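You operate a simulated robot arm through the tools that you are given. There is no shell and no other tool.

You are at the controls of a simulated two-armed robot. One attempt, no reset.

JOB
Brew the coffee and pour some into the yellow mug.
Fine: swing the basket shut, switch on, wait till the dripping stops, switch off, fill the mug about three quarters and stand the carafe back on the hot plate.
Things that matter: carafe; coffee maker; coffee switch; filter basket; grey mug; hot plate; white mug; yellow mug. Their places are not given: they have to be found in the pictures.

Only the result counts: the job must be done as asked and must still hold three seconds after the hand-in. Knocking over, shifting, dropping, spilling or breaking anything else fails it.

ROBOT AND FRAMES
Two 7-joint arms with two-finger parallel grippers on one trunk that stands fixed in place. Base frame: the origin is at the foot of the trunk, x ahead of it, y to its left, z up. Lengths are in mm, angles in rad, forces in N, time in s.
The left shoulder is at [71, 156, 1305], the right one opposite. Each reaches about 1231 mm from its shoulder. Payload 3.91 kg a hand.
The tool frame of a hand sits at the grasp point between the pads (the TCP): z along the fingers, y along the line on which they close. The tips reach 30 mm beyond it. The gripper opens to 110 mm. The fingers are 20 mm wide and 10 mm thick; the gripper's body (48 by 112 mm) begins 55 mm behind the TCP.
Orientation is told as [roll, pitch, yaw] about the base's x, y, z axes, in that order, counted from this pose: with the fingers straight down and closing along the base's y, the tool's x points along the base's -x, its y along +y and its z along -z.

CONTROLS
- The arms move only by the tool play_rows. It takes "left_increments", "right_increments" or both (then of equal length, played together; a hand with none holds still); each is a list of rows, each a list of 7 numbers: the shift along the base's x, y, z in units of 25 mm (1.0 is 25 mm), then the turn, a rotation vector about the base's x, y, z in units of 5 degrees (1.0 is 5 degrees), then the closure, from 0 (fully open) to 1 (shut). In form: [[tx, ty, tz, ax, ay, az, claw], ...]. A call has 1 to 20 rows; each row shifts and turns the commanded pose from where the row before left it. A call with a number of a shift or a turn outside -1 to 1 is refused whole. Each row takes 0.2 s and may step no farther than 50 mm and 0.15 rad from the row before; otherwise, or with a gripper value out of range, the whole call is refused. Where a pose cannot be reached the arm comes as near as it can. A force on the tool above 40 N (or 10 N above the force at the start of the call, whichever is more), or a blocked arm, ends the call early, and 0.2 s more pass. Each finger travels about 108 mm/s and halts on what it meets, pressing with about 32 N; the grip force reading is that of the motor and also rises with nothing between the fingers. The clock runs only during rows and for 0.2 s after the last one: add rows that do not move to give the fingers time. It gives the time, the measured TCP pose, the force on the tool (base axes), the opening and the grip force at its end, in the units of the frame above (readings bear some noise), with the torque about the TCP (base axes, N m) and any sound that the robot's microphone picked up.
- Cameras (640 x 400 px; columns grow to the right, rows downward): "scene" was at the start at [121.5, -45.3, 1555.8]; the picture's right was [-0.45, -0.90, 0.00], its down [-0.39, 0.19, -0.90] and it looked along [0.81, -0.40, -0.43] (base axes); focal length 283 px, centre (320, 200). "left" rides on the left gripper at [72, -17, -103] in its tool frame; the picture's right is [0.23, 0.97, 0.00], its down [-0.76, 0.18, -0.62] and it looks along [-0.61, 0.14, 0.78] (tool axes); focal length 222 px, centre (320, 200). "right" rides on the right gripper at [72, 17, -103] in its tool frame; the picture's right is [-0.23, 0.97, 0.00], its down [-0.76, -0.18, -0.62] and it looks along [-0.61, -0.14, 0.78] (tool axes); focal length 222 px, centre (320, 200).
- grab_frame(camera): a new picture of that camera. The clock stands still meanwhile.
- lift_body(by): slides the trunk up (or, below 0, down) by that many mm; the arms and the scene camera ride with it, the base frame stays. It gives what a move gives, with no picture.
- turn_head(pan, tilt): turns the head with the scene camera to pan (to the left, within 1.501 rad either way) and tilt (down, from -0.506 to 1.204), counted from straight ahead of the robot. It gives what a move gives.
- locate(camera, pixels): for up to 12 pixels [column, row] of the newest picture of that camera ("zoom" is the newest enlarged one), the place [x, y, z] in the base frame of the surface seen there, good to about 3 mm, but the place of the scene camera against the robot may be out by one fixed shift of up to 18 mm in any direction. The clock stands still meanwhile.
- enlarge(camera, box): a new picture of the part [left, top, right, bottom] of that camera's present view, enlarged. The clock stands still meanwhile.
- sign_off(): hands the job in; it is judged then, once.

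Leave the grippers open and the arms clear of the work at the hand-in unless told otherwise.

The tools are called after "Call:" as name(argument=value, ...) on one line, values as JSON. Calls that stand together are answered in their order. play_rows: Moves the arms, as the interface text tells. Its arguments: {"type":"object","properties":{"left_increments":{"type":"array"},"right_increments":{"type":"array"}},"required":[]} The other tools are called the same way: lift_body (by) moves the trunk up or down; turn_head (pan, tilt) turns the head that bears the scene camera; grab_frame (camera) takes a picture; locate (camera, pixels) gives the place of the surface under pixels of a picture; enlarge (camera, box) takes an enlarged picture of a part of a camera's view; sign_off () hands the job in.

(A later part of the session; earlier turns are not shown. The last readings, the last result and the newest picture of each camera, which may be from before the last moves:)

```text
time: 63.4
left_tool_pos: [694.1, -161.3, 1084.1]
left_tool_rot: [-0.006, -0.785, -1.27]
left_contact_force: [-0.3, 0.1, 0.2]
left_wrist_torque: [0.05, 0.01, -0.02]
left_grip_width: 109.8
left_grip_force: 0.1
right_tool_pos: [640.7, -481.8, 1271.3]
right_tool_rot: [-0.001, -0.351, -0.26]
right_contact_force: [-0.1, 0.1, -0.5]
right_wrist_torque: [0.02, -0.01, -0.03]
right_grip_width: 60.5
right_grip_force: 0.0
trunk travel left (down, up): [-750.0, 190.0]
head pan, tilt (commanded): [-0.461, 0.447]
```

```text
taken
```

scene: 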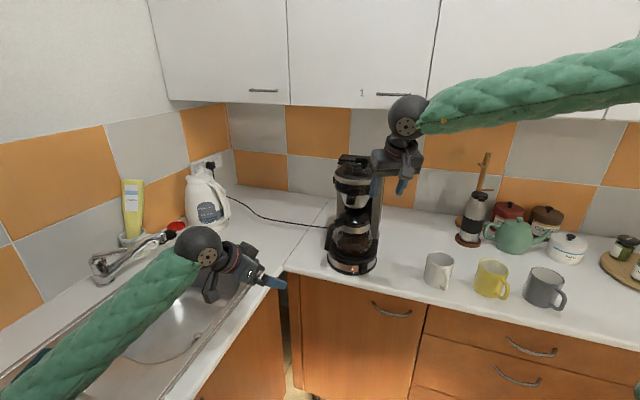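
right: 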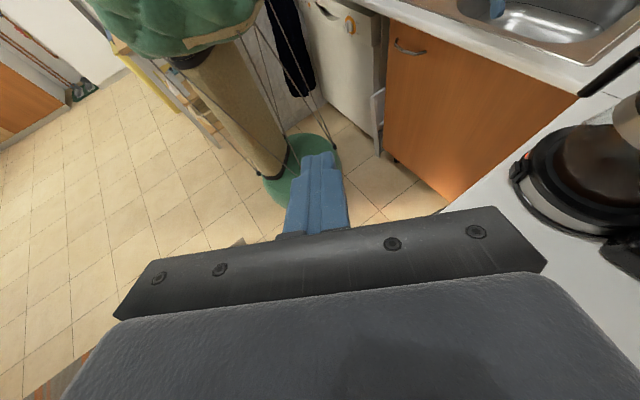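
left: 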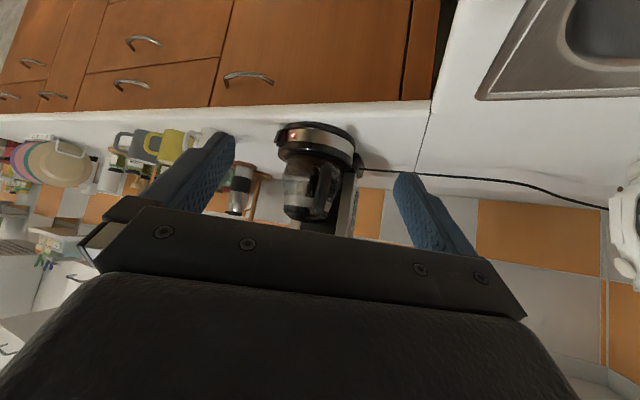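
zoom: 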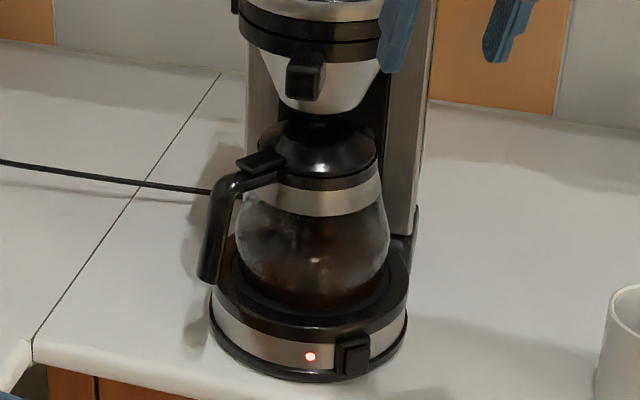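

The lamp is lit again: the rocker didn't latch off and sprang back on release. I'll look at the paddle in detail from both cameras.

Call:
enlarge(camera="left", box=[265, 115, 315, 147])

Call:
enlarge(camera="scene", box=[320, 240, 390, 284])

```text
12.50 times, centred on (290, 131) of left
```

zoom: 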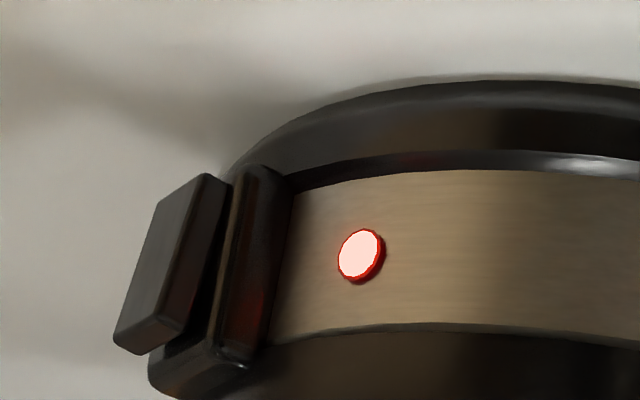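

```text
9.09 times, centred on (355, 262) of scene
```

zoom: 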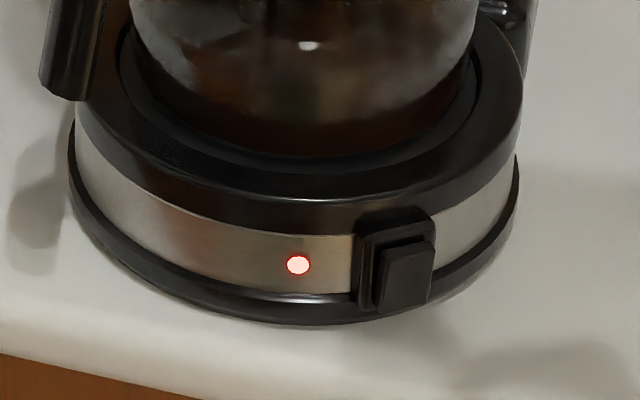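

The top end still sticks out, so it never passed the tipping point. I bring the right hand back, fingers closed, to press deeper this time, at TCP z≈965.

Call:
play_rows(right_increments=[[0.05, 0, -0.8, 0, 0, 0, 1], [0.05, 0, -1, 0, 0, 0, 1], [0.05, 0, -1, 0, 0, 0, 1], [0.05, 0, -1, 0, 0, 0, 1], [0.05, 0, -1, 0, 0, 0, 1], [0.05, 0, -1, 0, 0, 0, 1], [0.05, 0, -1, 0, 0, 0, 1], [0.05, 0, -1, 0, 0, 0, 1], [0.05, 0, -1, 0, 0, 0, 1], [0.05, 0, -1, 0, 0, 0, 1], [0.05, 0, -1, 0, 0, 0, 1], [0.05, 0, -1, 0, 0, 0, 1], [0, 0, -0.45, 0, 0, 0, 1], [0, 0, 0, 0, 0, 0, 1]])

Call:
play_rows(right_increments=[[0.4, -0.13, 0, 0, 0, 0, 1], [0.4, -0.13, 0, 0, 0, 0, 1], [0.4, -0.13, 0, 0, 0, 0, 1], [0.4, -0.13, 0, 0, 0, 0, 1], [0.4, -0.13, 0, 0, 0, 0, 1], [0, 0, 0, 0, 0, 0, 1]])

Call:
enlarge(camera="left", box=[240, 105, 340, 169])

```text
time: 66.4
left_tool_pos: [695.7, -162.2, 1083.7]
left_tool_rot: [-0.005, -0.787, -1.271]
left_contact_force: [-0.2, 0.9, -0.3]
left_wrist_torque: [0.0, -0.02, 0.02]
left_grip_width: 110.2
left_grip_force: 0.0
right_tool_pos: [655.2, -483.0, 965.1]
right_tool_rot: [0.001, -0.349, -0.262]
right_contact_force: [0.1, -0.5, 0.2]
right_wrist_torque: [0.0, -0.03, 0.01]
right_grip_width: 0.3
right_grip_force: 31.6
trunk travel left (down, up): [-750.0, 190.0]
head pan, tilt (commanded): [-0.461, 0.447]
```

```text
time: 67.8
left_tool_pos: [695.5, -163.7, 1084.4]
left_tool_rot: [-0.005, -0.784, -1.27]
left_contact_force: [-0.1, -0.5, -0.9]
left_wrist_torque: [0.0, 0.0, 0.0]
left_grip_width: 110.0
left_grip_force: 0.1
right_tool_pos: [704.9, -498.9, 965.3]
right_tool_rot: [0.0, -0.349, -0.262]
right_contact_force: [0.2, 0.1, 0.0]
right_wrist_torque: [0.01, 0.01, -0.02]
right_grip_width: 0.0
right_grip_force: 32.2
trunk travel left (down, up): [-750.0, 190.0]
head pan, tilt (commanded): [-0.461, 0.447]
```

```text
6.25 times, centred on (290, 137) of left
```

zoom: 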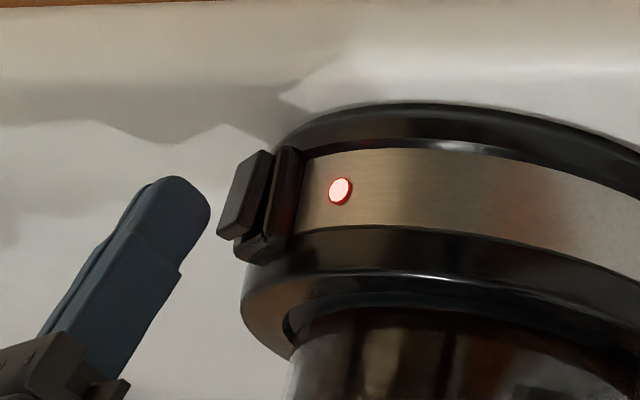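

The fingertip is level with the upper third of the paddle, about 6 mm away. I creep in 10 mm, then look at lamp and paddle while still pressing.

Call:
play_rows(right_increments=[[0.1, -0.03, 0, 0, 0, 0, 1], [0.1, -0.03, 0, 0, 0, 0, 1], [0.1, -0.03, 0, 0, 0, 0, 1], [0, 0, 0, 0, 0, 0, 1]])

Call:
play_rows(right_increments=[[0.1, -0.03, 0, 0, 0, 0, 1], [0.1, -0.03, 0, 0, 0, 0, 1], [0, 0, 0, 0, 0, 0, 1]])

Call:
enlarge(camera="left", box=[240, 105, 340, 169])

```text
time: 68.8
left_tool_pos: [695.2, -161.1, 1084.6]
left_tool_rot: [-0.005, -0.784, -1.269]
left_contact_force: [0.6, -0.8, -0.3]
left_wrist_torque: [-0.02, 0.01, 0.01]
left_grip_width: 110.2
left_grip_force: 0.0
right_tool_pos: [712.1, -501.3, 963.5]
right_tool_rot: [-0.001, -0.351, -0.262]
right_contact_force: [-1.3, 0.5, -0.8]
right_wrist_torque: [0.02, 0.03, 0.03]
right_grip_width: 0.2
right_grip_force: 31.8
trunk travel left (down, up): [-750.0, 190.0]
head pan, tilt (commanded): [-0.461, 0.447]
```

```text
time: 69.6
left_tool_pos: [693.5, -160.4, 1086.0]
left_tool_rot: [-0.004, -0.785, -1.275]
left_contact_force: [-0.4, -0.2, 0.4]
left_wrist_torque: [-0.01, 0.02, 0.01]
left_grip_width: 109.9
left_grip_force: 0.0
right_tool_pos: [714.8, -502.5, 964.6]
right_tool_rot: [-0.001, -0.347, -0.262]
right_contact_force: [-24.7, 10.1, -1.6]
right_wrist_torque: [0.18, 0.6, 0.19]
right_grip_width: 0.1
right_grip_force: 32.2
trunk travel left (down, up): [-750.0, 190.0]
head pan, tilt (commanded): [-0.461, 0.447]
```

```text
6.25 times, centred on (290, 137) of left
```

zoom: 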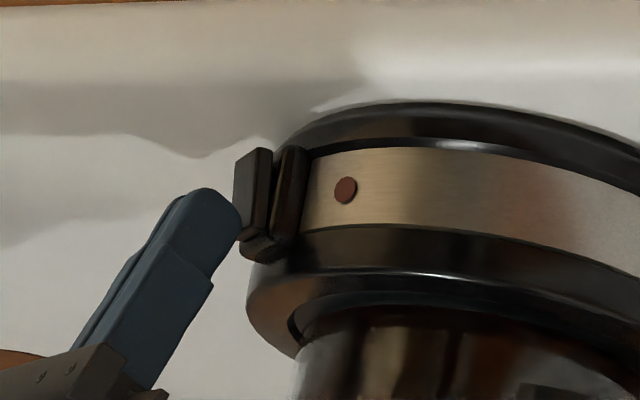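

Lamp dark at 25 N press (last time it was only 15 N). I retreat straight back and check whether it stays off.

Call:
play_rows(right_increments=[[-0.2, 0.06, 0, 0, 0, 0, 1], [-0.38, 0.12, 0, 0, 0, 0, 1], [-0.38, 0.12, 0, 0, 0, 0, 1], [0, 0, 0, 0, 0, 0, 1]])

Call:
enlarge(camera="left", box=[240, 105, 340, 169])

```text
time: 70.6
left_tool_pos: [695.7, -161.1, 1082.8]
left_tool_rot: [-0.004, -0.784, -1.269]
left_contact_force: [-0.8, -0.7, -0.4]
left_wrist_torque: [0.0, -0.03, 0.01]
left_grip_width: 110.2
left_grip_force: 0.1
right_tool_pos: [694.1, -495.9, 966.2]
right_tool_rot: [0.0, -0.349, -0.261]
right_contact_force: [0.0, 0.2, 0.0]
right_wrist_torque: [-0.01, 0.0, 0.05]
right_grip_width: 0.0
right_grip_force: 31.7
trunk travel left (down, up): [-750.0, 190.0]
head pan, tilt (commanded): [-0.461, 0.447]
```

```text
6.25 times, centred on (290, 137) of left
```

zoom: 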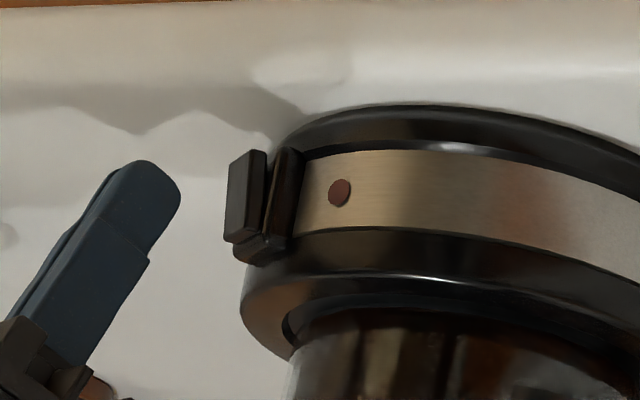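

It stays off now, with the paddle's lower end out. I retreat the right hand up and out, keeping the lamp under watch.

Call:
play_rows(right_increments=[[-0.5, 0.15, 0, 0, 0, 0, 1], [-0.7, 0.2, 0.4, 0, 0, 0, 1], [-0.5, 0.1, 0.9, 0, 0, 0, 1], [0, 0, 1, 0, 0, 0, 1], [0, 0, 1, 0, 0, 0, 1], [0, 0, 1, 0, 0, 0, 0.8], [0, 0, 1, 0, 0, 0, 0.6], [0, 0, 1, 0, 0, 0, 0.45], [0, 0, 1, 0, 0, 0, 0.45], [0, 0, 1, 0, 0, 0, 0.45], [0, 0, 1, 0, 0, 0, 0.45], [0, 0, 1, 0, 0, 0, 0.45], [0, 0, 1, 0, 0, 0, 0.45], [0, 0, 1, 0, 0, 0, 0.45], [0, 0, 0.5, 0, 0, 0, 0.45]])

Call:
enlarge(camera="scene", box=[310, 180, 400, 280])

Call:
grab_frame(camera="right")

```text
time: 73.8
left_tool_pos: [694.5, -161.1, 1084.6]
left_tool_rot: [-0.006, -0.786, -1.271]
left_contact_force: [1.3, -0.4, -0.6]
left_wrist_torque: [-0.01, -0.02, 0.0]
left_grip_width: 109.9
left_grip_force: 0.0
right_tool_pos: [650.8, -484.9, 1285.2]
right_tool_rot: [0.001, -0.349, -0.261]
right_contact_force: [0.5, -0.6, -0.1]
right_wrist_torque: [0.0, -0.02, 0.03]
right_grip_width: 60.4
right_grip_force: 0.1
trunk travel left (down, up): [-750.0, 190.0]
head pan, tilt (commanded): [-0.461, 0.447]
```

```text
4.00 times, centred on (355, 230) of scene
```

zoom: 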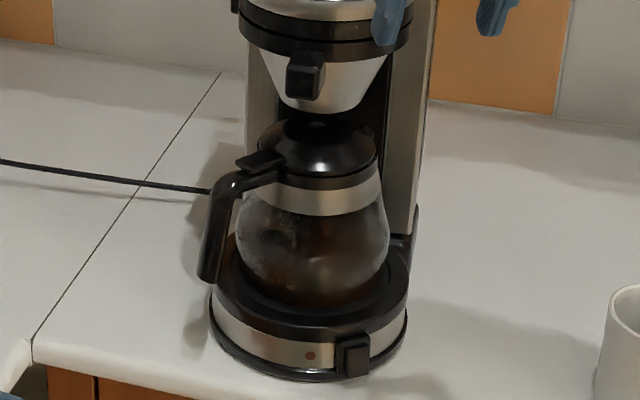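

```text
taken
```

right: 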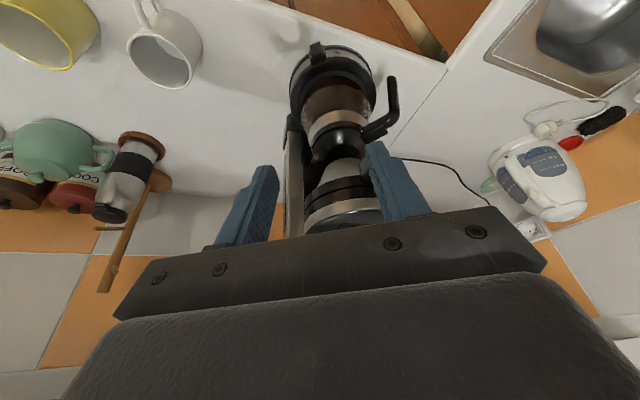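

The lamp is dark and the carafe is about half full. I'll re-measure the handle, lid, tab and spout with the right camera (enlarged around (355,110)).

Call:
enlarge(camera="right", box=[280, 30, 420, 230])

Call:
enlarge(camera="right", box=[290, 60, 420, 160])

```text
2.00 times, centred on (350, 130) of right
```

zoom: 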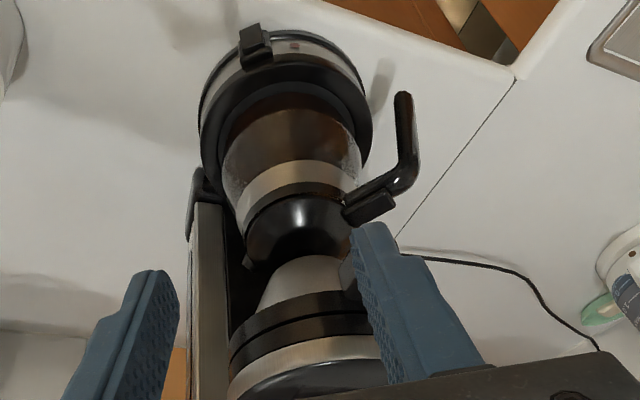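

```text
4.00 times, centred on (355, 110) of right
```

zoom: 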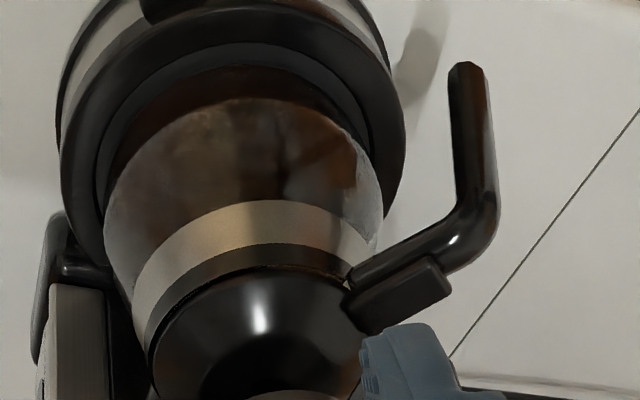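

Call:
locate(camera="zoom", pixels=[[468, 68], [462, 110], [485, 110], [472, 180], [492, 190], [485, 230], [455, 250], [405, 245], [400, 290], [440, 275], [365, 310], [260, 310]])

Call:
locate(camera="right", pixels=[[330, 150], [312, 165], [365, 165], [340, 118], [310, 130], [365, 120], [330, 95], [300, 80], [370, 75], [335, 55], [360, 190], [345, 180]])

```text
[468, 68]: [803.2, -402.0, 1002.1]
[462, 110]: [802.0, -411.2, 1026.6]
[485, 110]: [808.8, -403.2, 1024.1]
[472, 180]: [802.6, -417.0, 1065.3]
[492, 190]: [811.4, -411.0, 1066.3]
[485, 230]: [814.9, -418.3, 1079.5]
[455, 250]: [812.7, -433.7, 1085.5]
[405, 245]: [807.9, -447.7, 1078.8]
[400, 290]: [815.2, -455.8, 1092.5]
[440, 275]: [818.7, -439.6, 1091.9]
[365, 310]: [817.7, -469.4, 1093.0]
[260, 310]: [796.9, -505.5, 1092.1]
```

```text
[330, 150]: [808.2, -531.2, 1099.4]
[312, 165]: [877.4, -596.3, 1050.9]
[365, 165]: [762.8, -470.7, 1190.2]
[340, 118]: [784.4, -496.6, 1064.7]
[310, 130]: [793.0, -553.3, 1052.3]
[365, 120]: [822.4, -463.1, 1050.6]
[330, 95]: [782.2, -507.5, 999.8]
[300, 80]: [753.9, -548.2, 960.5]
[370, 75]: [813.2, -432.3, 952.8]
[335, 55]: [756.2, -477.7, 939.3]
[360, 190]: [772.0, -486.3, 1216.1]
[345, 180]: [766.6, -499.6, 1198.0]
```

Handle centre near (815.5,−415.5) at z 1045, carafe axis near (837,−518), basket tab end at (763,−471), so there's room. I bring the right hand above the handle: yaw to −76°, tilt 10°, opening 60 mm, at about (807,−382,1245).

Call:
play_rows(right_increments=[[0.4, 0.5, 0, 0, 0, -1, 0.45], [0.4, 0.5, 0, 0, 0, -1, 0.45], [0.4, 0.5, 0, 0, 0, -1, 0.45], [0.5, 0.5, 0, 0, 0, -1, 0.45], [0.5, 0.5, 0, 0, 0, -1, 0.45], [0.5, 0.5, 0, 0, 0, -1, 0.45], [0.5, 0.5, 0, 0, 0, -1, 0.45], [0.5, 0.4, 0, 0, 0, -1, 0.45], [0.5, 0.2, 0, 0, 0, -1, 0.45], [0.5, 0, 0, 0, 0, -1, 0.45], [0.5, 0, 0, 0, 0, -1, 0.45], [0.5, 0, 0, 0, 0, -1, 0.45], [0.5, 0, 0, 0, 0, -0.2, 0.45], [0, 0, -0.4, 0.97, 0.24, 0, 0.45], [0, 0, -0.4, 0.97, 0.24, 0, 0.45], [0, 0, -0.4, 0, 0, 0, 0.45], [0, 0, -0.4, 0, 0, 0, 0.45], [0, 0, 0, 0, 0, 0, 0.45]])

Call:
grab_frame(camera="right")

Call:
grab_frame(camera="left")

Call:
grab_frame(camera="scene")

```text
time: 77.6
left_tool_pos: [694.7, -161.6, 1085.3]
left_tool_rot: [-0.005, -0.785, -1.27]
left_contact_force: [0.4, 0.6, 0.5]
left_wrist_torque: [-0.04, 0.01, -0.03]
left_grip_width: 109.8
left_grip_force: 0.0
right_tool_pos: [805.9, -381.5, 1244.2]
right_tool_rot: [0.0, -0.174, -1.326]
right_contact_force: [0.2, -1.0, 0.5]
right_wrist_torque: [-0.03, 0.0, -0.01]
right_grip_width: 60.7
right_grip_force: 0.0
trunk travel left (down, up): [-750.0, 190.0]
head pan, tilt (commanded): [-0.461, 0.447]
```

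```text
taken
```

right: 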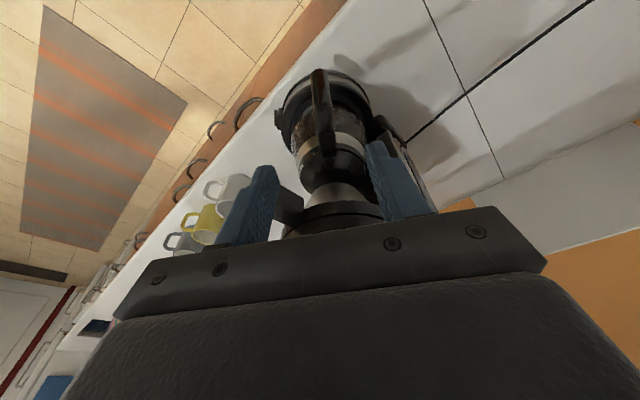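

```text
taken
```

left: 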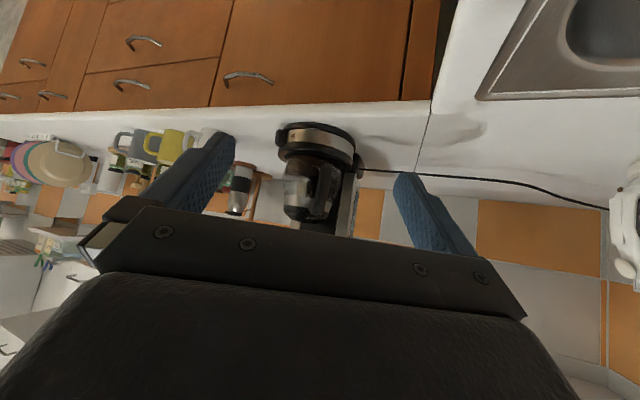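

```text
taken
```

scene: 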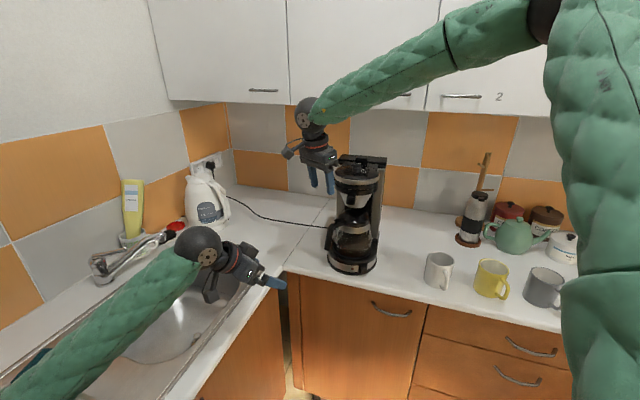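

The right camera looks straight down the handle at (322,100), roughly centred between the fingers. I enlarge and measure the handle here.

Call:
enlarge(camera="right", box=[260, 60, 400, 200])

Call:
locate(camera="right", pixels=[[318, 75], [320, 90], [322, 105], [326, 125], [315, 90], [326, 90], [318, 110], [330, 110], [328, 145], [330, 160], [310, 150], [350, 150]])

```text
2.86 times, centred on (330, 130) of right
```

zoom: 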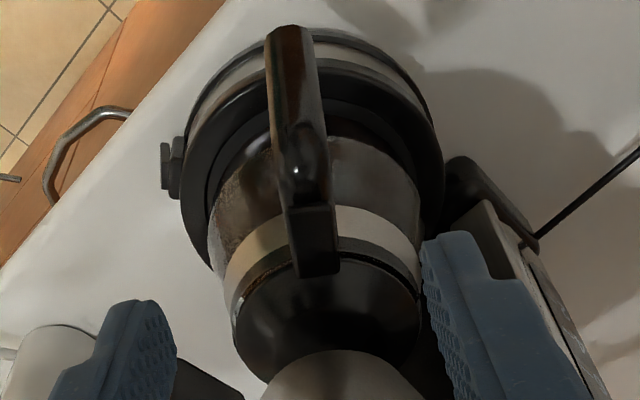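

```text
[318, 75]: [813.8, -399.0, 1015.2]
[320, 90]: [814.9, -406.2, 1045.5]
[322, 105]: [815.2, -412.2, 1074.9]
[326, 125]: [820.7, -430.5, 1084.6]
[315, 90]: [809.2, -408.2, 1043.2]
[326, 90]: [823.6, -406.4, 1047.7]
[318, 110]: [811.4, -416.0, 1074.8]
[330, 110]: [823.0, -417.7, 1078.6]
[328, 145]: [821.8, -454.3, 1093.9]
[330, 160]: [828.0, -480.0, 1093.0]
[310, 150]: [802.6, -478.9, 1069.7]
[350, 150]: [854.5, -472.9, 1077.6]
```

The handle outer face is at (815,−406,1045), edges x≈809–824, and its plane points along (0.17,−0.985), so I yaw 4° more. Then I descend along the finger axis to TCP ≈ (817,−414,1047), leaving the fingers 60 mm open.

Call:
play_rows(right_increments=[[0, 0, 0, 0, 0, -0.8, 0.45], [0.055, -0.16, -0.98, 0, 0, 0, 0.45], [0.055, -0.16, -0.98, 0, 0, 0, 0.45], [0.055, -0.16, -0.98, 0, 0, 0, 0.45], [0.055, -0.16, -0.98, 0, 0, 0, 0.45], [0.055, -0.16, -0.98, 0, 0, 0, 0.45], [0, 0, 0, 0, 0, 0, 0.45]])

Call:
grab_frame(camera="right")

Call:
enlarge(camera="left", box=[260, 100, 380, 230])

Call:
enlarge(camera="scene", box=[290, 170, 400, 280])

```text
time: 79.2
left_tool_pos: [694.4, -162.5, 1084.4]
left_tool_rot: [-0.005, -0.786, -1.27]
left_contact_force: [0.3, 0.0, 0.2]
left_wrist_torque: [0.02, -0.01, -0.03]
left_grip_width: 110.1
left_grip_force: 0.1
right_tool_pos: [811.8, -400.1, 1121.7]
right_tool_rot: [0.0, -0.175, -1.397]
right_contact_force: [0.4, 0.0, 0.2]
right_wrist_torque: [0.02, 0.01, -0.03]
right_grip_width: 60.5
right_grip_force: 0.0
trunk travel left (down, up): [-750.0, 190.0]
head pan, tilt (commanded): [-0.461, 0.447]
```

```text
taken
```

right: 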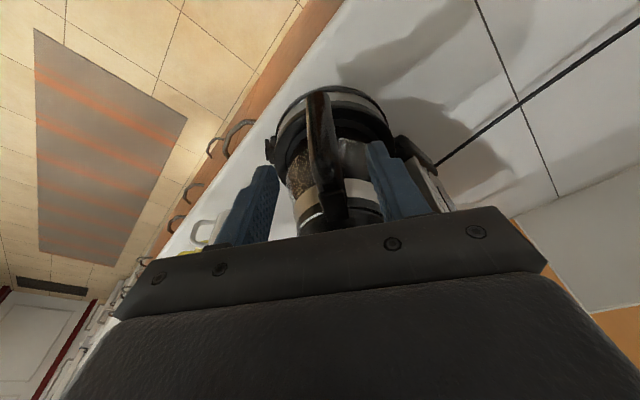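

```text
3.08 times, centred on (320, 165) of left
```

zoom: 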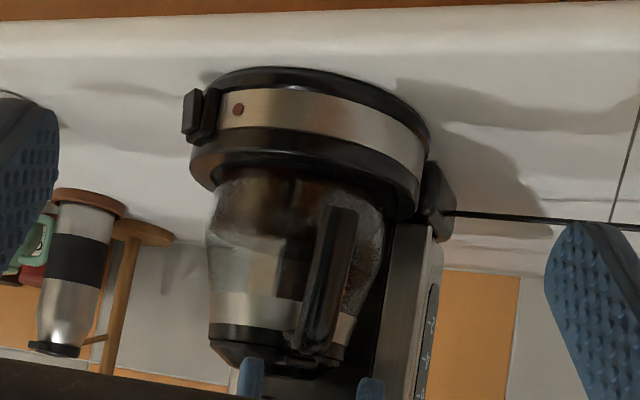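

```text
3.64 times, centred on (345, 225) of scene
```

zoom: 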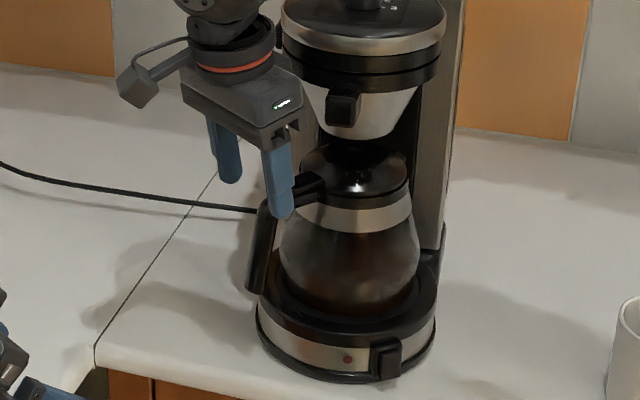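

The right fingertips straddle the handle line (left zoom: tips at (250,375) and (370,385), handle at (320,310)). I descend the last 74 mm.

Call:
play_rows(right_increments=[[0.06, -0.17, -0.98, 0, 0, 0, 0.45], [0.06, -0.17, -0.98, 0, 0, 0, 0.45], [0.06, -0.17, -0.98, 0, 0, 0, 0.45], [0, 0, 0, 0, 0, 0, 0.45]])

Call:
grab_frame(camera="right")

Call:
enlarge(camera="left", box=[260, 100, 380, 230])

Call:
enlarge(camera="scene", box=[290, 170, 400, 280])

```text
time: 80.2
left_tool_pos: [695.1, -162.4, 1083.5]
left_tool_rot: [-0.005, -0.785, -1.272]
left_contact_force: [-0.2, 0.7, 0.2]
left_wrist_torque: [0.0, 0.0, 0.01]
left_grip_width: 109.8
left_grip_force: 0.0
right_tool_pos: [818.0, -414.7, 1048.6]
right_tool_rot: [0.001, -0.174, -1.395]
right_contact_force: [-0.5, -0.5, -0.5]
right_wrist_torque: [0.01, -0.01, 0.0]
right_grip_width: 60.7
right_grip_force: 0.0
trunk travel left (down, up): [-750.0, 190.0]
head pan, tilt (commanded): [-0.461, 0.447]
```

```text
taken
```

right: 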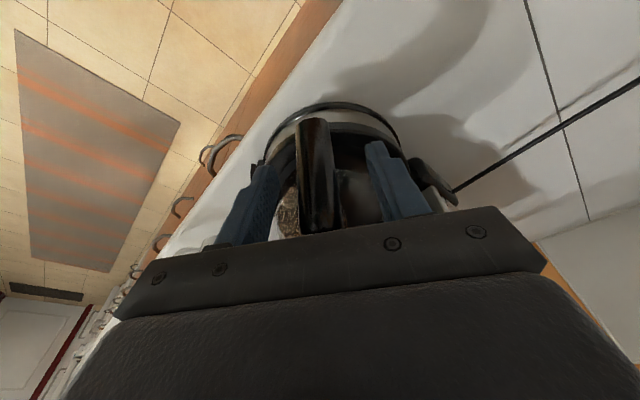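

```text
3.08 times, centred on (320, 165) of left
```

zoom: 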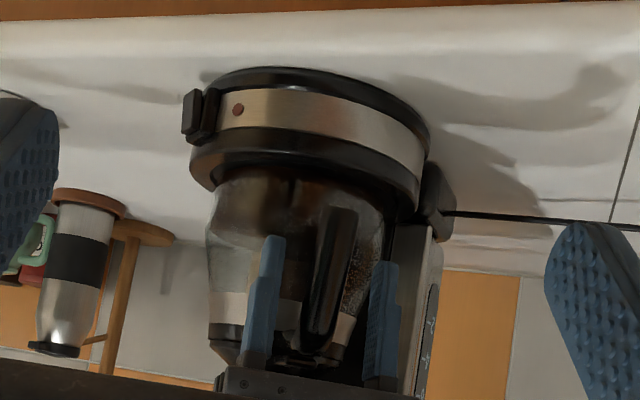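

```text
3.64 times, centred on (345, 225) of scene
```

zoom: 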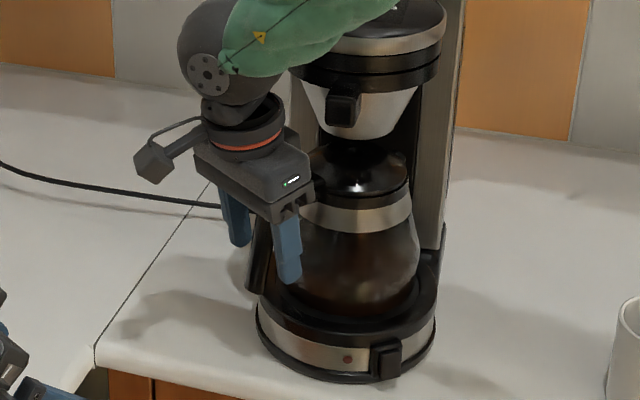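

The fingers straddle the handle evenly. Now I close gently in steps.

Call:
play_rows(right_increments=[[0, 0, 0, 0, 0, 0, 0.6], [0, 0, 0, 0, 0, 0, 0.7], [0, 0, 0, 0, 0, 0, 0.78], [0, 0, 0, 0, 0, 0, 0.84], [0, 0, 0, 0, 0, 0, 0.9], [0, 0, 0, 0, 0, 0, 1], [0, 0, 0, 0, 0, 0, 1], [0, 0, 0, 0, 0, 0, 1]])

Call:
grab_frame(camera="right")

Call:
enlarge(camera="left", box=[260, 100, 380, 230])

```text
time: 82.0
left_tool_pos: [694.7, -161.1, 1085.3]
left_tool_rot: [-0.005, -0.784, -1.271]
left_contact_force: [-0.3, -0.4, 0.9]
left_wrist_torque: [0.02, -0.01, 0.01]
left_grip_width: 109.9
left_grip_force: 0.0
right_tool_pos: [818.5, -414.0, 1049.7]
right_tool_rot: [-0.001, -0.174, -1.396]
right_contact_force: [-3.8, 0.2, 0.5]
right_wrist_torque: [0.14, -0.1, -0.36]
right_grip_width: 24.1
right_grip_force: 31.5
trunk travel left (down, up): [-750.0, 190.0]
head pan, tilt (commanded): [-0.461, 0.447]
```

```text
taken
```

right: 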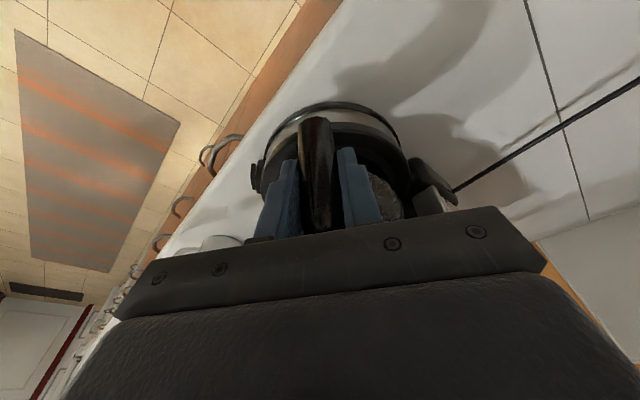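

```text
3.08 times, centred on (320, 165) of left
```

zoom: 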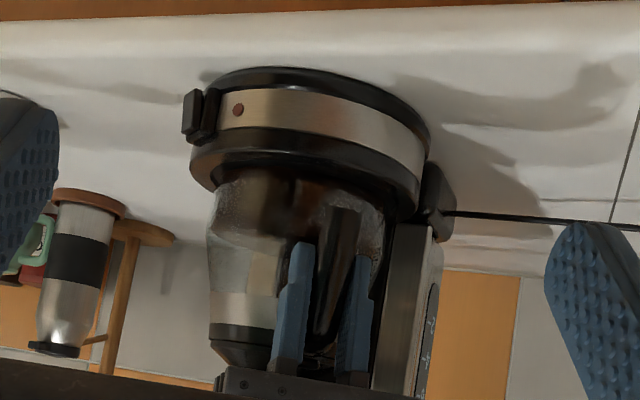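

Gripped at 24 mm width with 32 N. Now a test lift of 6 mm, reading force and torque.

Call:
play_rows(right_increments=[[0, 0, 0.12, 0, 0, 0, 1], [0, 0, 0.12, 0, 0, 0, 1], [0, 0, 0, 0, 0, 0, 1]])

Call:
enlarge(camera="scene", box=[290, 170, 400, 280])

Call:
enlarge(camera="left", box=[260, 100, 380, 230])

```text
time: 82.8
left_tool_pos: [696.8, -161.7, 1084.0]
left_tool_rot: [-0.009, -0.785, -1.269]
left_contact_force: [-0.1, 0.0, 0.6]
left_wrist_torque: [-0.03, 0.01, -0.03]
left_grip_width: 110.2
left_grip_force: 0.1
right_tool_pos: [818.3, -414.6, 1053.7]
right_tool_rot: [-0.002, -0.175, -1.397]
right_contact_force: [0.2, 0.0, -9.3]
right_wrist_torque: [0.88, 0.17, -0.04]
right_grip_width: 23.9
right_grip_force: 32.1
trunk travel left (down, up): [-750.0, 190.0]
head pan, tilt (commanded): [-0.461, 0.447]
```

```text
3.64 times, centred on (345, 225) of scene
```

zoom: 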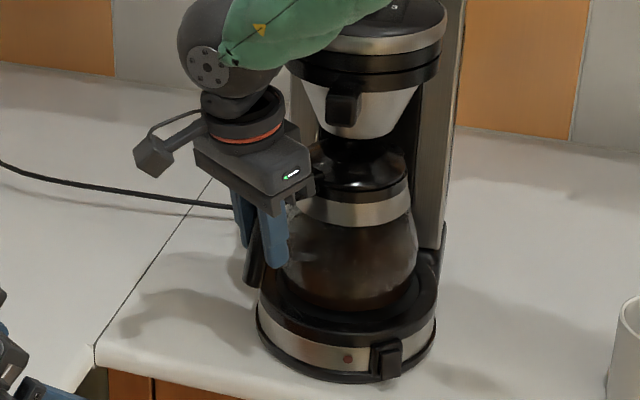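

```text
3.08 times, centred on (320, 165) of left
```

zoom: 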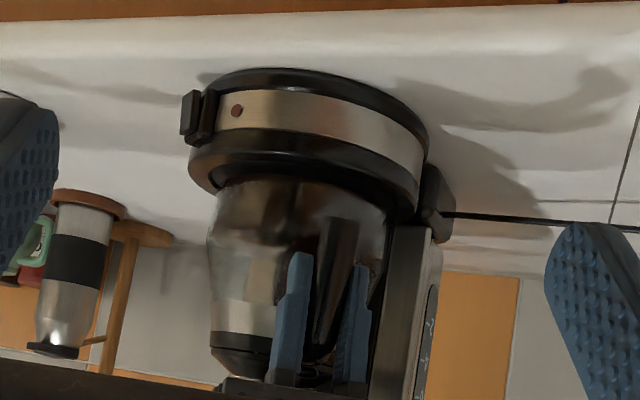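

The hand carries 9.3 N with 0.9 Nm. I lift 8 mm more and check that the carafe stays level.

Call:
play_rows(right_increments=[[0, 0, 0.16, 0, 0, 0, 1], [0, 0, 0.16, 0, 0, 0, 1], [0, 0, 0, 0, 0, 0, 1]])

Call:
enlarge(camera="scene", box=[290, 170, 400, 280])

Call:
enlarge(camera="left", box=[260, 100, 380, 230])

```text
time: 83.6
left_tool_pos: [696.1, -160.2, 1082.3]
left_tool_rot: [-0.008, -0.786, -1.267]
left_contact_force: [-0.3, -0.1, -0.4]
left_wrist_torque: [0.04, -0.01, 0.0]
left_grip_width: 109.9
left_grip_force: 0.0
right_tool_pos: [818.2, -415.7, 1062.9]
right_tool_rot: [0.0, -0.175, -1.395]
right_contact_force: [-0.2, -1.2, -9.1]
right_wrist_torque: [0.87, 0.15, -0.01]
right_grip_width: 23.7
right_grip_force: 32.2
trunk travel left (down, up): [-750.0, 190.0]
head pan, tilt (commanded): [-0.461, 0.447]
```

```text
3.64 times, centred on (345, 225) of scene
```

zoom: 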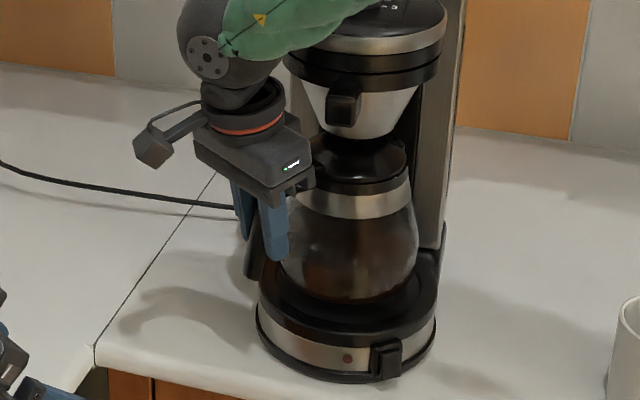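

```text
3.08 times, centred on (320, 165) of left
```

zoom: 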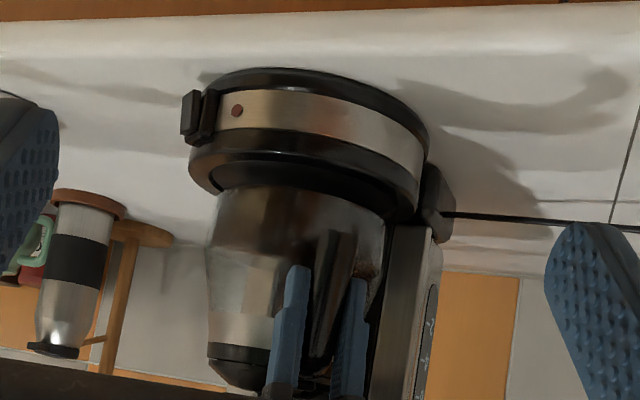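

The load is steady at 9.1 N and the torque shows no slip, so the carafe is free and level. I lift 6 mm more and slide it out along −x under the basket (lid top ≈1118, cone tip ≈1150).

Call:
play_rows(right_increments=[[0, 0, 0.12, 0, 0, 0, 1], [0, 0, 0.12, 0, 0, 0, 1], [-0.2, 0, 0, 0, 0, 0, 1], [-0.4, 0, 0, 0, 0, 0, 1], [-0.5, 0, 0, 0, 0, 0, 1], [-0.5, 0, 0, 0, 0, 0, 1], [-0.3, 0, 0, 0, 0, 0, 1], [0, 0, 0, 0, 0, 0, 1]])

Call:
enlarge(camera="scene", box=[290, 170, 400, 280])

Call:
enlarge(camera="left", box=[240, 90, 400, 240])

```text
time: 85.4
left_tool_pos: [696.5, -161.9, 1084.0]
left_tool_rot: [-0.008, -0.785, -1.27]
left_contact_force: [0.4, -0.6, 0.4]
left_wrist_torque: [-0.02, -0.02, 0.0]
left_grip_width: 110.2
left_grip_force: 0.0
right_tool_pos: [770.4, -415.8, 1066.9]
right_tool_rot: [0.001, -0.174, -1.397]
right_contact_force: [-0.7, 0.0, -8.7]
right_wrist_torque: [0.88, 0.14, -0.01]
right_grip_width: 23.8
right_grip_force: 31.9
trunk travel left (down, up): [-750.0, 190.0]
head pan, tilt (commanded): [-0.461, 0.447]
```

```text
3.64 times, centred on (345, 225) of scene
```

zoom: 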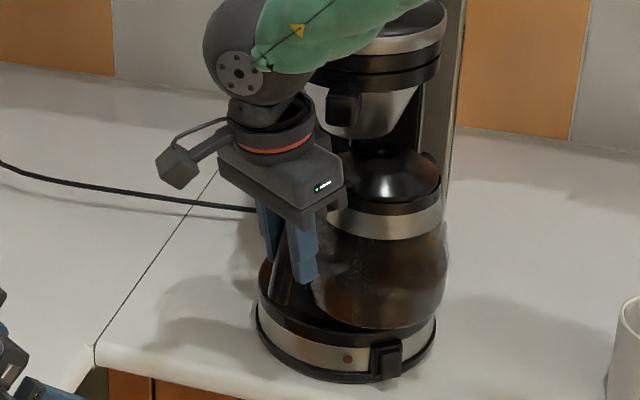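

```text
2.67 times, centred on (320, 165) of left
```

zoom: 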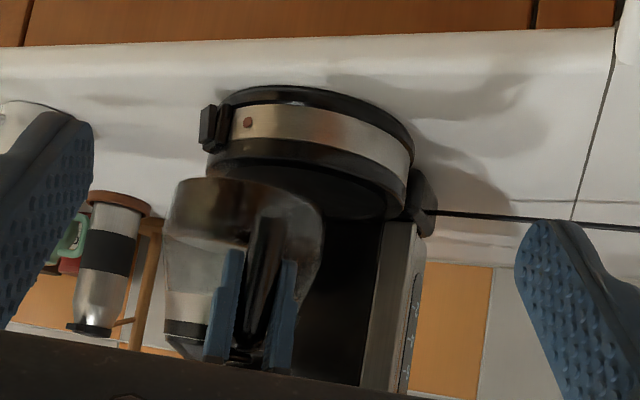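

The carafe travels level with the hand. I continue out along −x to about x=600, then raise it to TCP z≈1150.

Call:
play_rows(right_increments=[[-0.4, 0, 0, 0, 0, 0, 1], [-0.7, 0, 0, 0, 0, 0, 1], [-0.8, 0, 0, 0, 0, 0, 1], [-0.8, 0, 0, 0, 0, 0, 1], [-0.8, 0, 0.2, 0, 0, 0, 1], [-0.8, 0, 0.4, 0, 0, 0, 1], [-0.8, 0, 0.5, 0, 0, 0, 1], [-0.7, 0, 0.6, 0, 0, 0, 1], [-0.5, 0, 0.6, 0, 0, 0, 1], [-0.3, 0, 0.5, 0, 0, 0, 1], [-0.2, 0, 0.4, 0, 0, 0, 1], [0, 0, 0.1, 0, 0, 0, 1], [0, 0, 0, 0, 0, 0, 1]])

Call:
grab_frame(camera="scene")

Call:
grab_frame(camera="left")

```text
time: 88.2
left_tool_pos: [695.0, -161.5, 1083.6]
left_tool_rot: [-0.006, -0.786, -1.271]
left_contact_force: [-0.7, -0.8, -0.2]
left_wrist_torque: [0.0, 0.0, 0.01]
left_grip_width: 110.0
left_grip_force: 0.0
right_tool_pos: [600.0, -412.9, 1151.9]
right_tool_rot: [-0.001, -0.175, -1.396]
right_contact_force: [-0.6, -0.2, -9.0]
right_wrist_torque: [0.86, 0.19, -0.03]
right_grip_width: 24.0
right_grip_force: 32.1
trunk travel left (down, up): [-750.0, 190.0]
head pan, tilt (commanded): [-0.461, 0.447]
```

```text
taken
```

scene: 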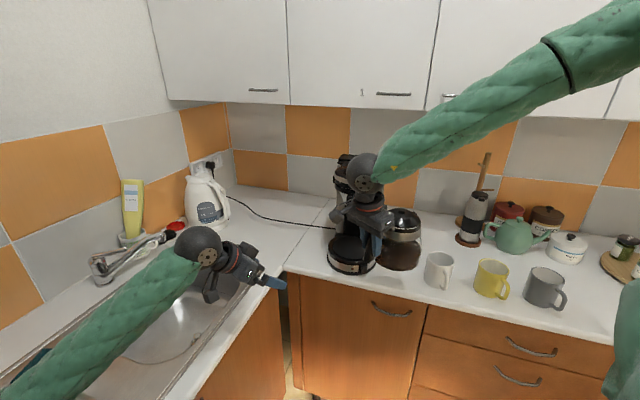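

```text
taken
```

left: 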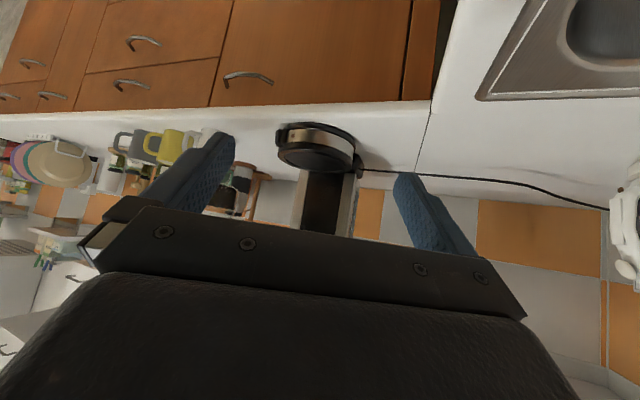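

The carafe is clear of the machine and held at 9.0 N. I'll look closely at its spout and lid in the scene view now that it's out.

Call:
enlarge(camera="scene", box=[340, 190, 440, 280])

Call:
enlarge(camera="scene", box=[375, 200, 430, 245])

```text
4.44 times, centred on (390, 235) of scene
```

zoom: 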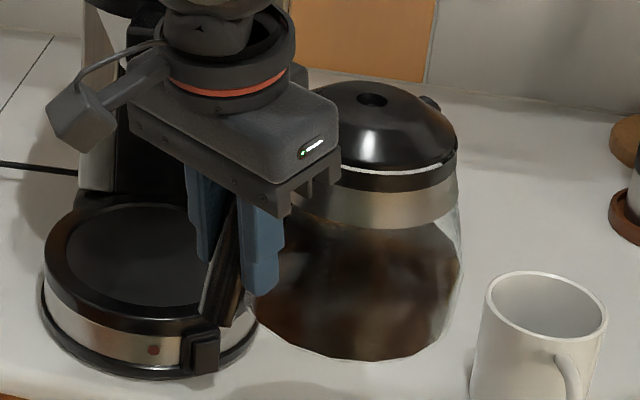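

```text
8.89 times, centred on (402, 222) of scene
```

zoom: 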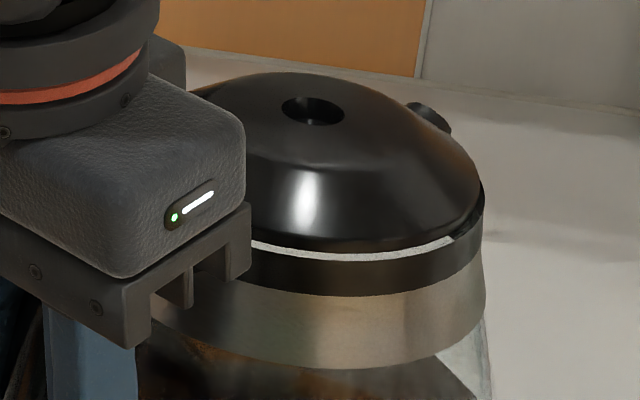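

The lid's centre hole is at (313,108) and the spout nub at (428,115) in this zoom. I'll locate them (scene frame).

Call:
locate(camera="zoom", pixels=[[313, 92], [290, 112], [325, 118], [428, 112], [440, 125], [415, 105], [482, 200], [475, 225], [370, 258], [400, 240], [460, 150], [300, 250]])

Call:
enlarge(camera="left", box=[100, 100, 320, 240])

```text
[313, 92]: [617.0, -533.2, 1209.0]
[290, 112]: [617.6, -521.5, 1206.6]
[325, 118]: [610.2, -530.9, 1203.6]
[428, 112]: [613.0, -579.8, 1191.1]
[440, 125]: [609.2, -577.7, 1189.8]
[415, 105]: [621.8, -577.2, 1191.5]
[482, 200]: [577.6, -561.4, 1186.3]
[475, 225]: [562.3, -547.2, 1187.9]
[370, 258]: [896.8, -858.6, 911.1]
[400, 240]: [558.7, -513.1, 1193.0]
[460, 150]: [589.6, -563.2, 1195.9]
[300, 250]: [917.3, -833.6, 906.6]
```

```text
2.86 times, centred on (210, 170) of left
```

zoom: 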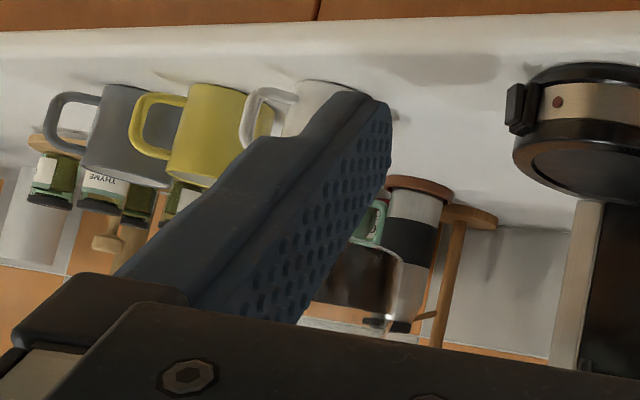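

I need a good scene-camera calibration: the yellow mug rim in the hand frame is centred at (513,−819,993). I'll locate the same rim in the scene camera.

Call:
enlarge(camera="scene", box=[420, 240, 580, 320])

Call:
enlarge(camera="scene", box=[465, 250, 520, 305])

```text
4.00 times, centred on (500, 280) of scene
```

zoom: 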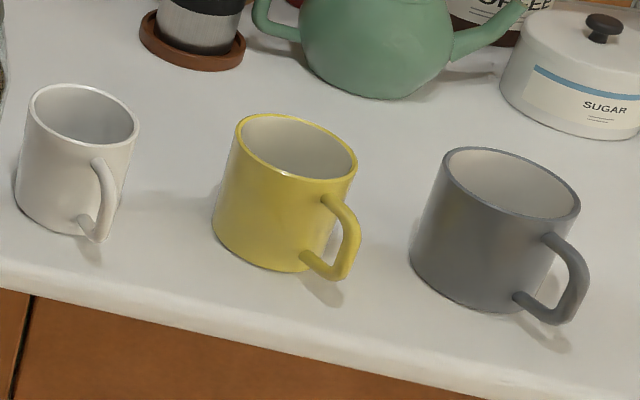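

```text
7.27 times, centred on (492, 278) of scene
```

zoom: 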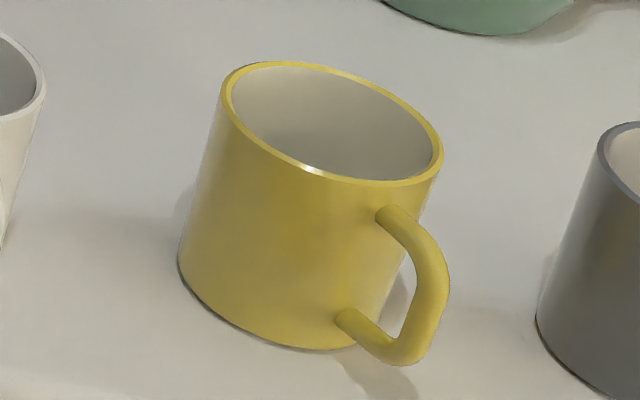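

I pick rim points around the yellow mug: (227,95), (250,70), (300,65), (360,79), (415,110), (439,155), (400,183), (340,176), (280,158), (240,125).

Call:
locate(camera="zoom", pixels=[[227, 95], [250, 69], [300, 65], [360, 79], [415, 112], [440, 155], [400, 182], [340, 175], [280, 155], [240, 127], [390, 145], [330, 260]])

```text
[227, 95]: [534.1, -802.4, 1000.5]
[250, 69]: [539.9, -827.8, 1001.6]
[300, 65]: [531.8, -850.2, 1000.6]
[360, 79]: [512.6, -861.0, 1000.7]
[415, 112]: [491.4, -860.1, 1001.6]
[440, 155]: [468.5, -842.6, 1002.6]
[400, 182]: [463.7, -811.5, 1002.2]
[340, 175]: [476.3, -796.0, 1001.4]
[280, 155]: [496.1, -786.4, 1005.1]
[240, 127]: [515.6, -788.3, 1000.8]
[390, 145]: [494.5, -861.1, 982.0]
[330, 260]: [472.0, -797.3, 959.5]
```

The rims agree with a scene shift of (+10,+4,−8), so the spout nub in the hand frame is 164 mm ahead of the TCP along the pour direction (0.17,−0.985) and about 31 mm above it. I now carry the carafe, gently and upright, toward the near side of the yellow mug: TCP ≈ (486,−590,1165).

Call:
play_rows(right_increments=[[-0.2, -0.3, 0.05, 0, 0, 0, 1], [-0.4, -0.6, 0.1, 0, 0, 0, 1], [-0.45, -0.7, 0.1, 0, 0, 0, 1], [-0.45, -0.75, 0.1, 0, 0, 0, 1], [-0.45, -0.75, 0.1, 0, 0, 0, 1], [-0.45, -0.75, 0.1, 0, 0, 0, 1], [-0.45, -0.75, 0, 0, 0, 0, 1], [-0.45, -0.75, 0, 0, 0, 0, 1], [-0.45, -0.7, 0, 0, 0, 0, 1], [-0.4, -0.6, 0, 0, 0, 0, 1], [-0.3, -0.4, 0, 0, 0, 0, 1], [-0.1, -0.15, 0, 0, 0, 0, 1], [0, 0, 0, 0, 0, 0, 1]])

Call:
grab_frame(camera="scene")

Call:
grab_frame(camera="right")

```text
time: 91.0
left_tool_pos: [695.9, -161.9, 1082.9]
left_tool_rot: [-0.004, -0.785, -1.272]
left_contact_force: [-0.1, -0.3, 0.2]
left_wrist_torque: [-0.03, -0.01, 0.01]
left_grip_width: 110.0
left_grip_force: 0.1
right_tool_pos: [488.5, -595.0, 1165.1]
right_tool_rot: [0.001, -0.175, -1.396]
right_contact_force: [-0.6, -0.9, -8.3]
right_wrist_torque: [0.83, 0.11, 0.0]
right_grip_width: 23.8
right_grip_force: 31.7
trunk travel left (down, up): [-750.0, 190.0]
head pan, tilt (commanded): [-0.461, 0.447]
```

```text
taken
```

scene: 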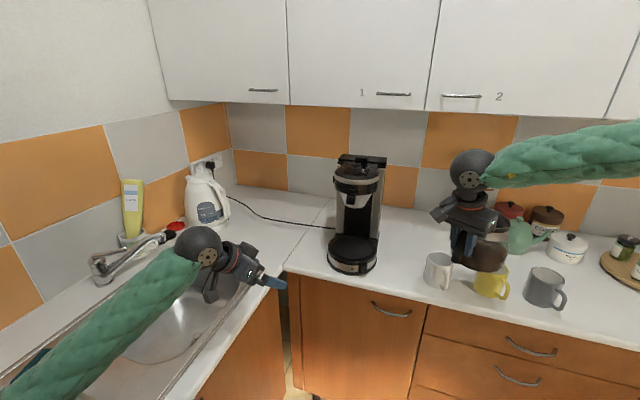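

```text
taken
```

right: 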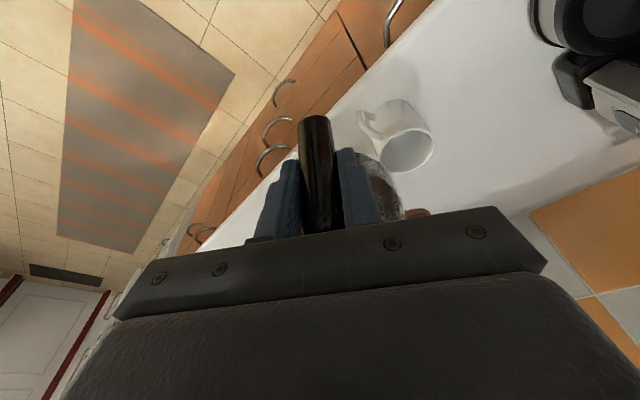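

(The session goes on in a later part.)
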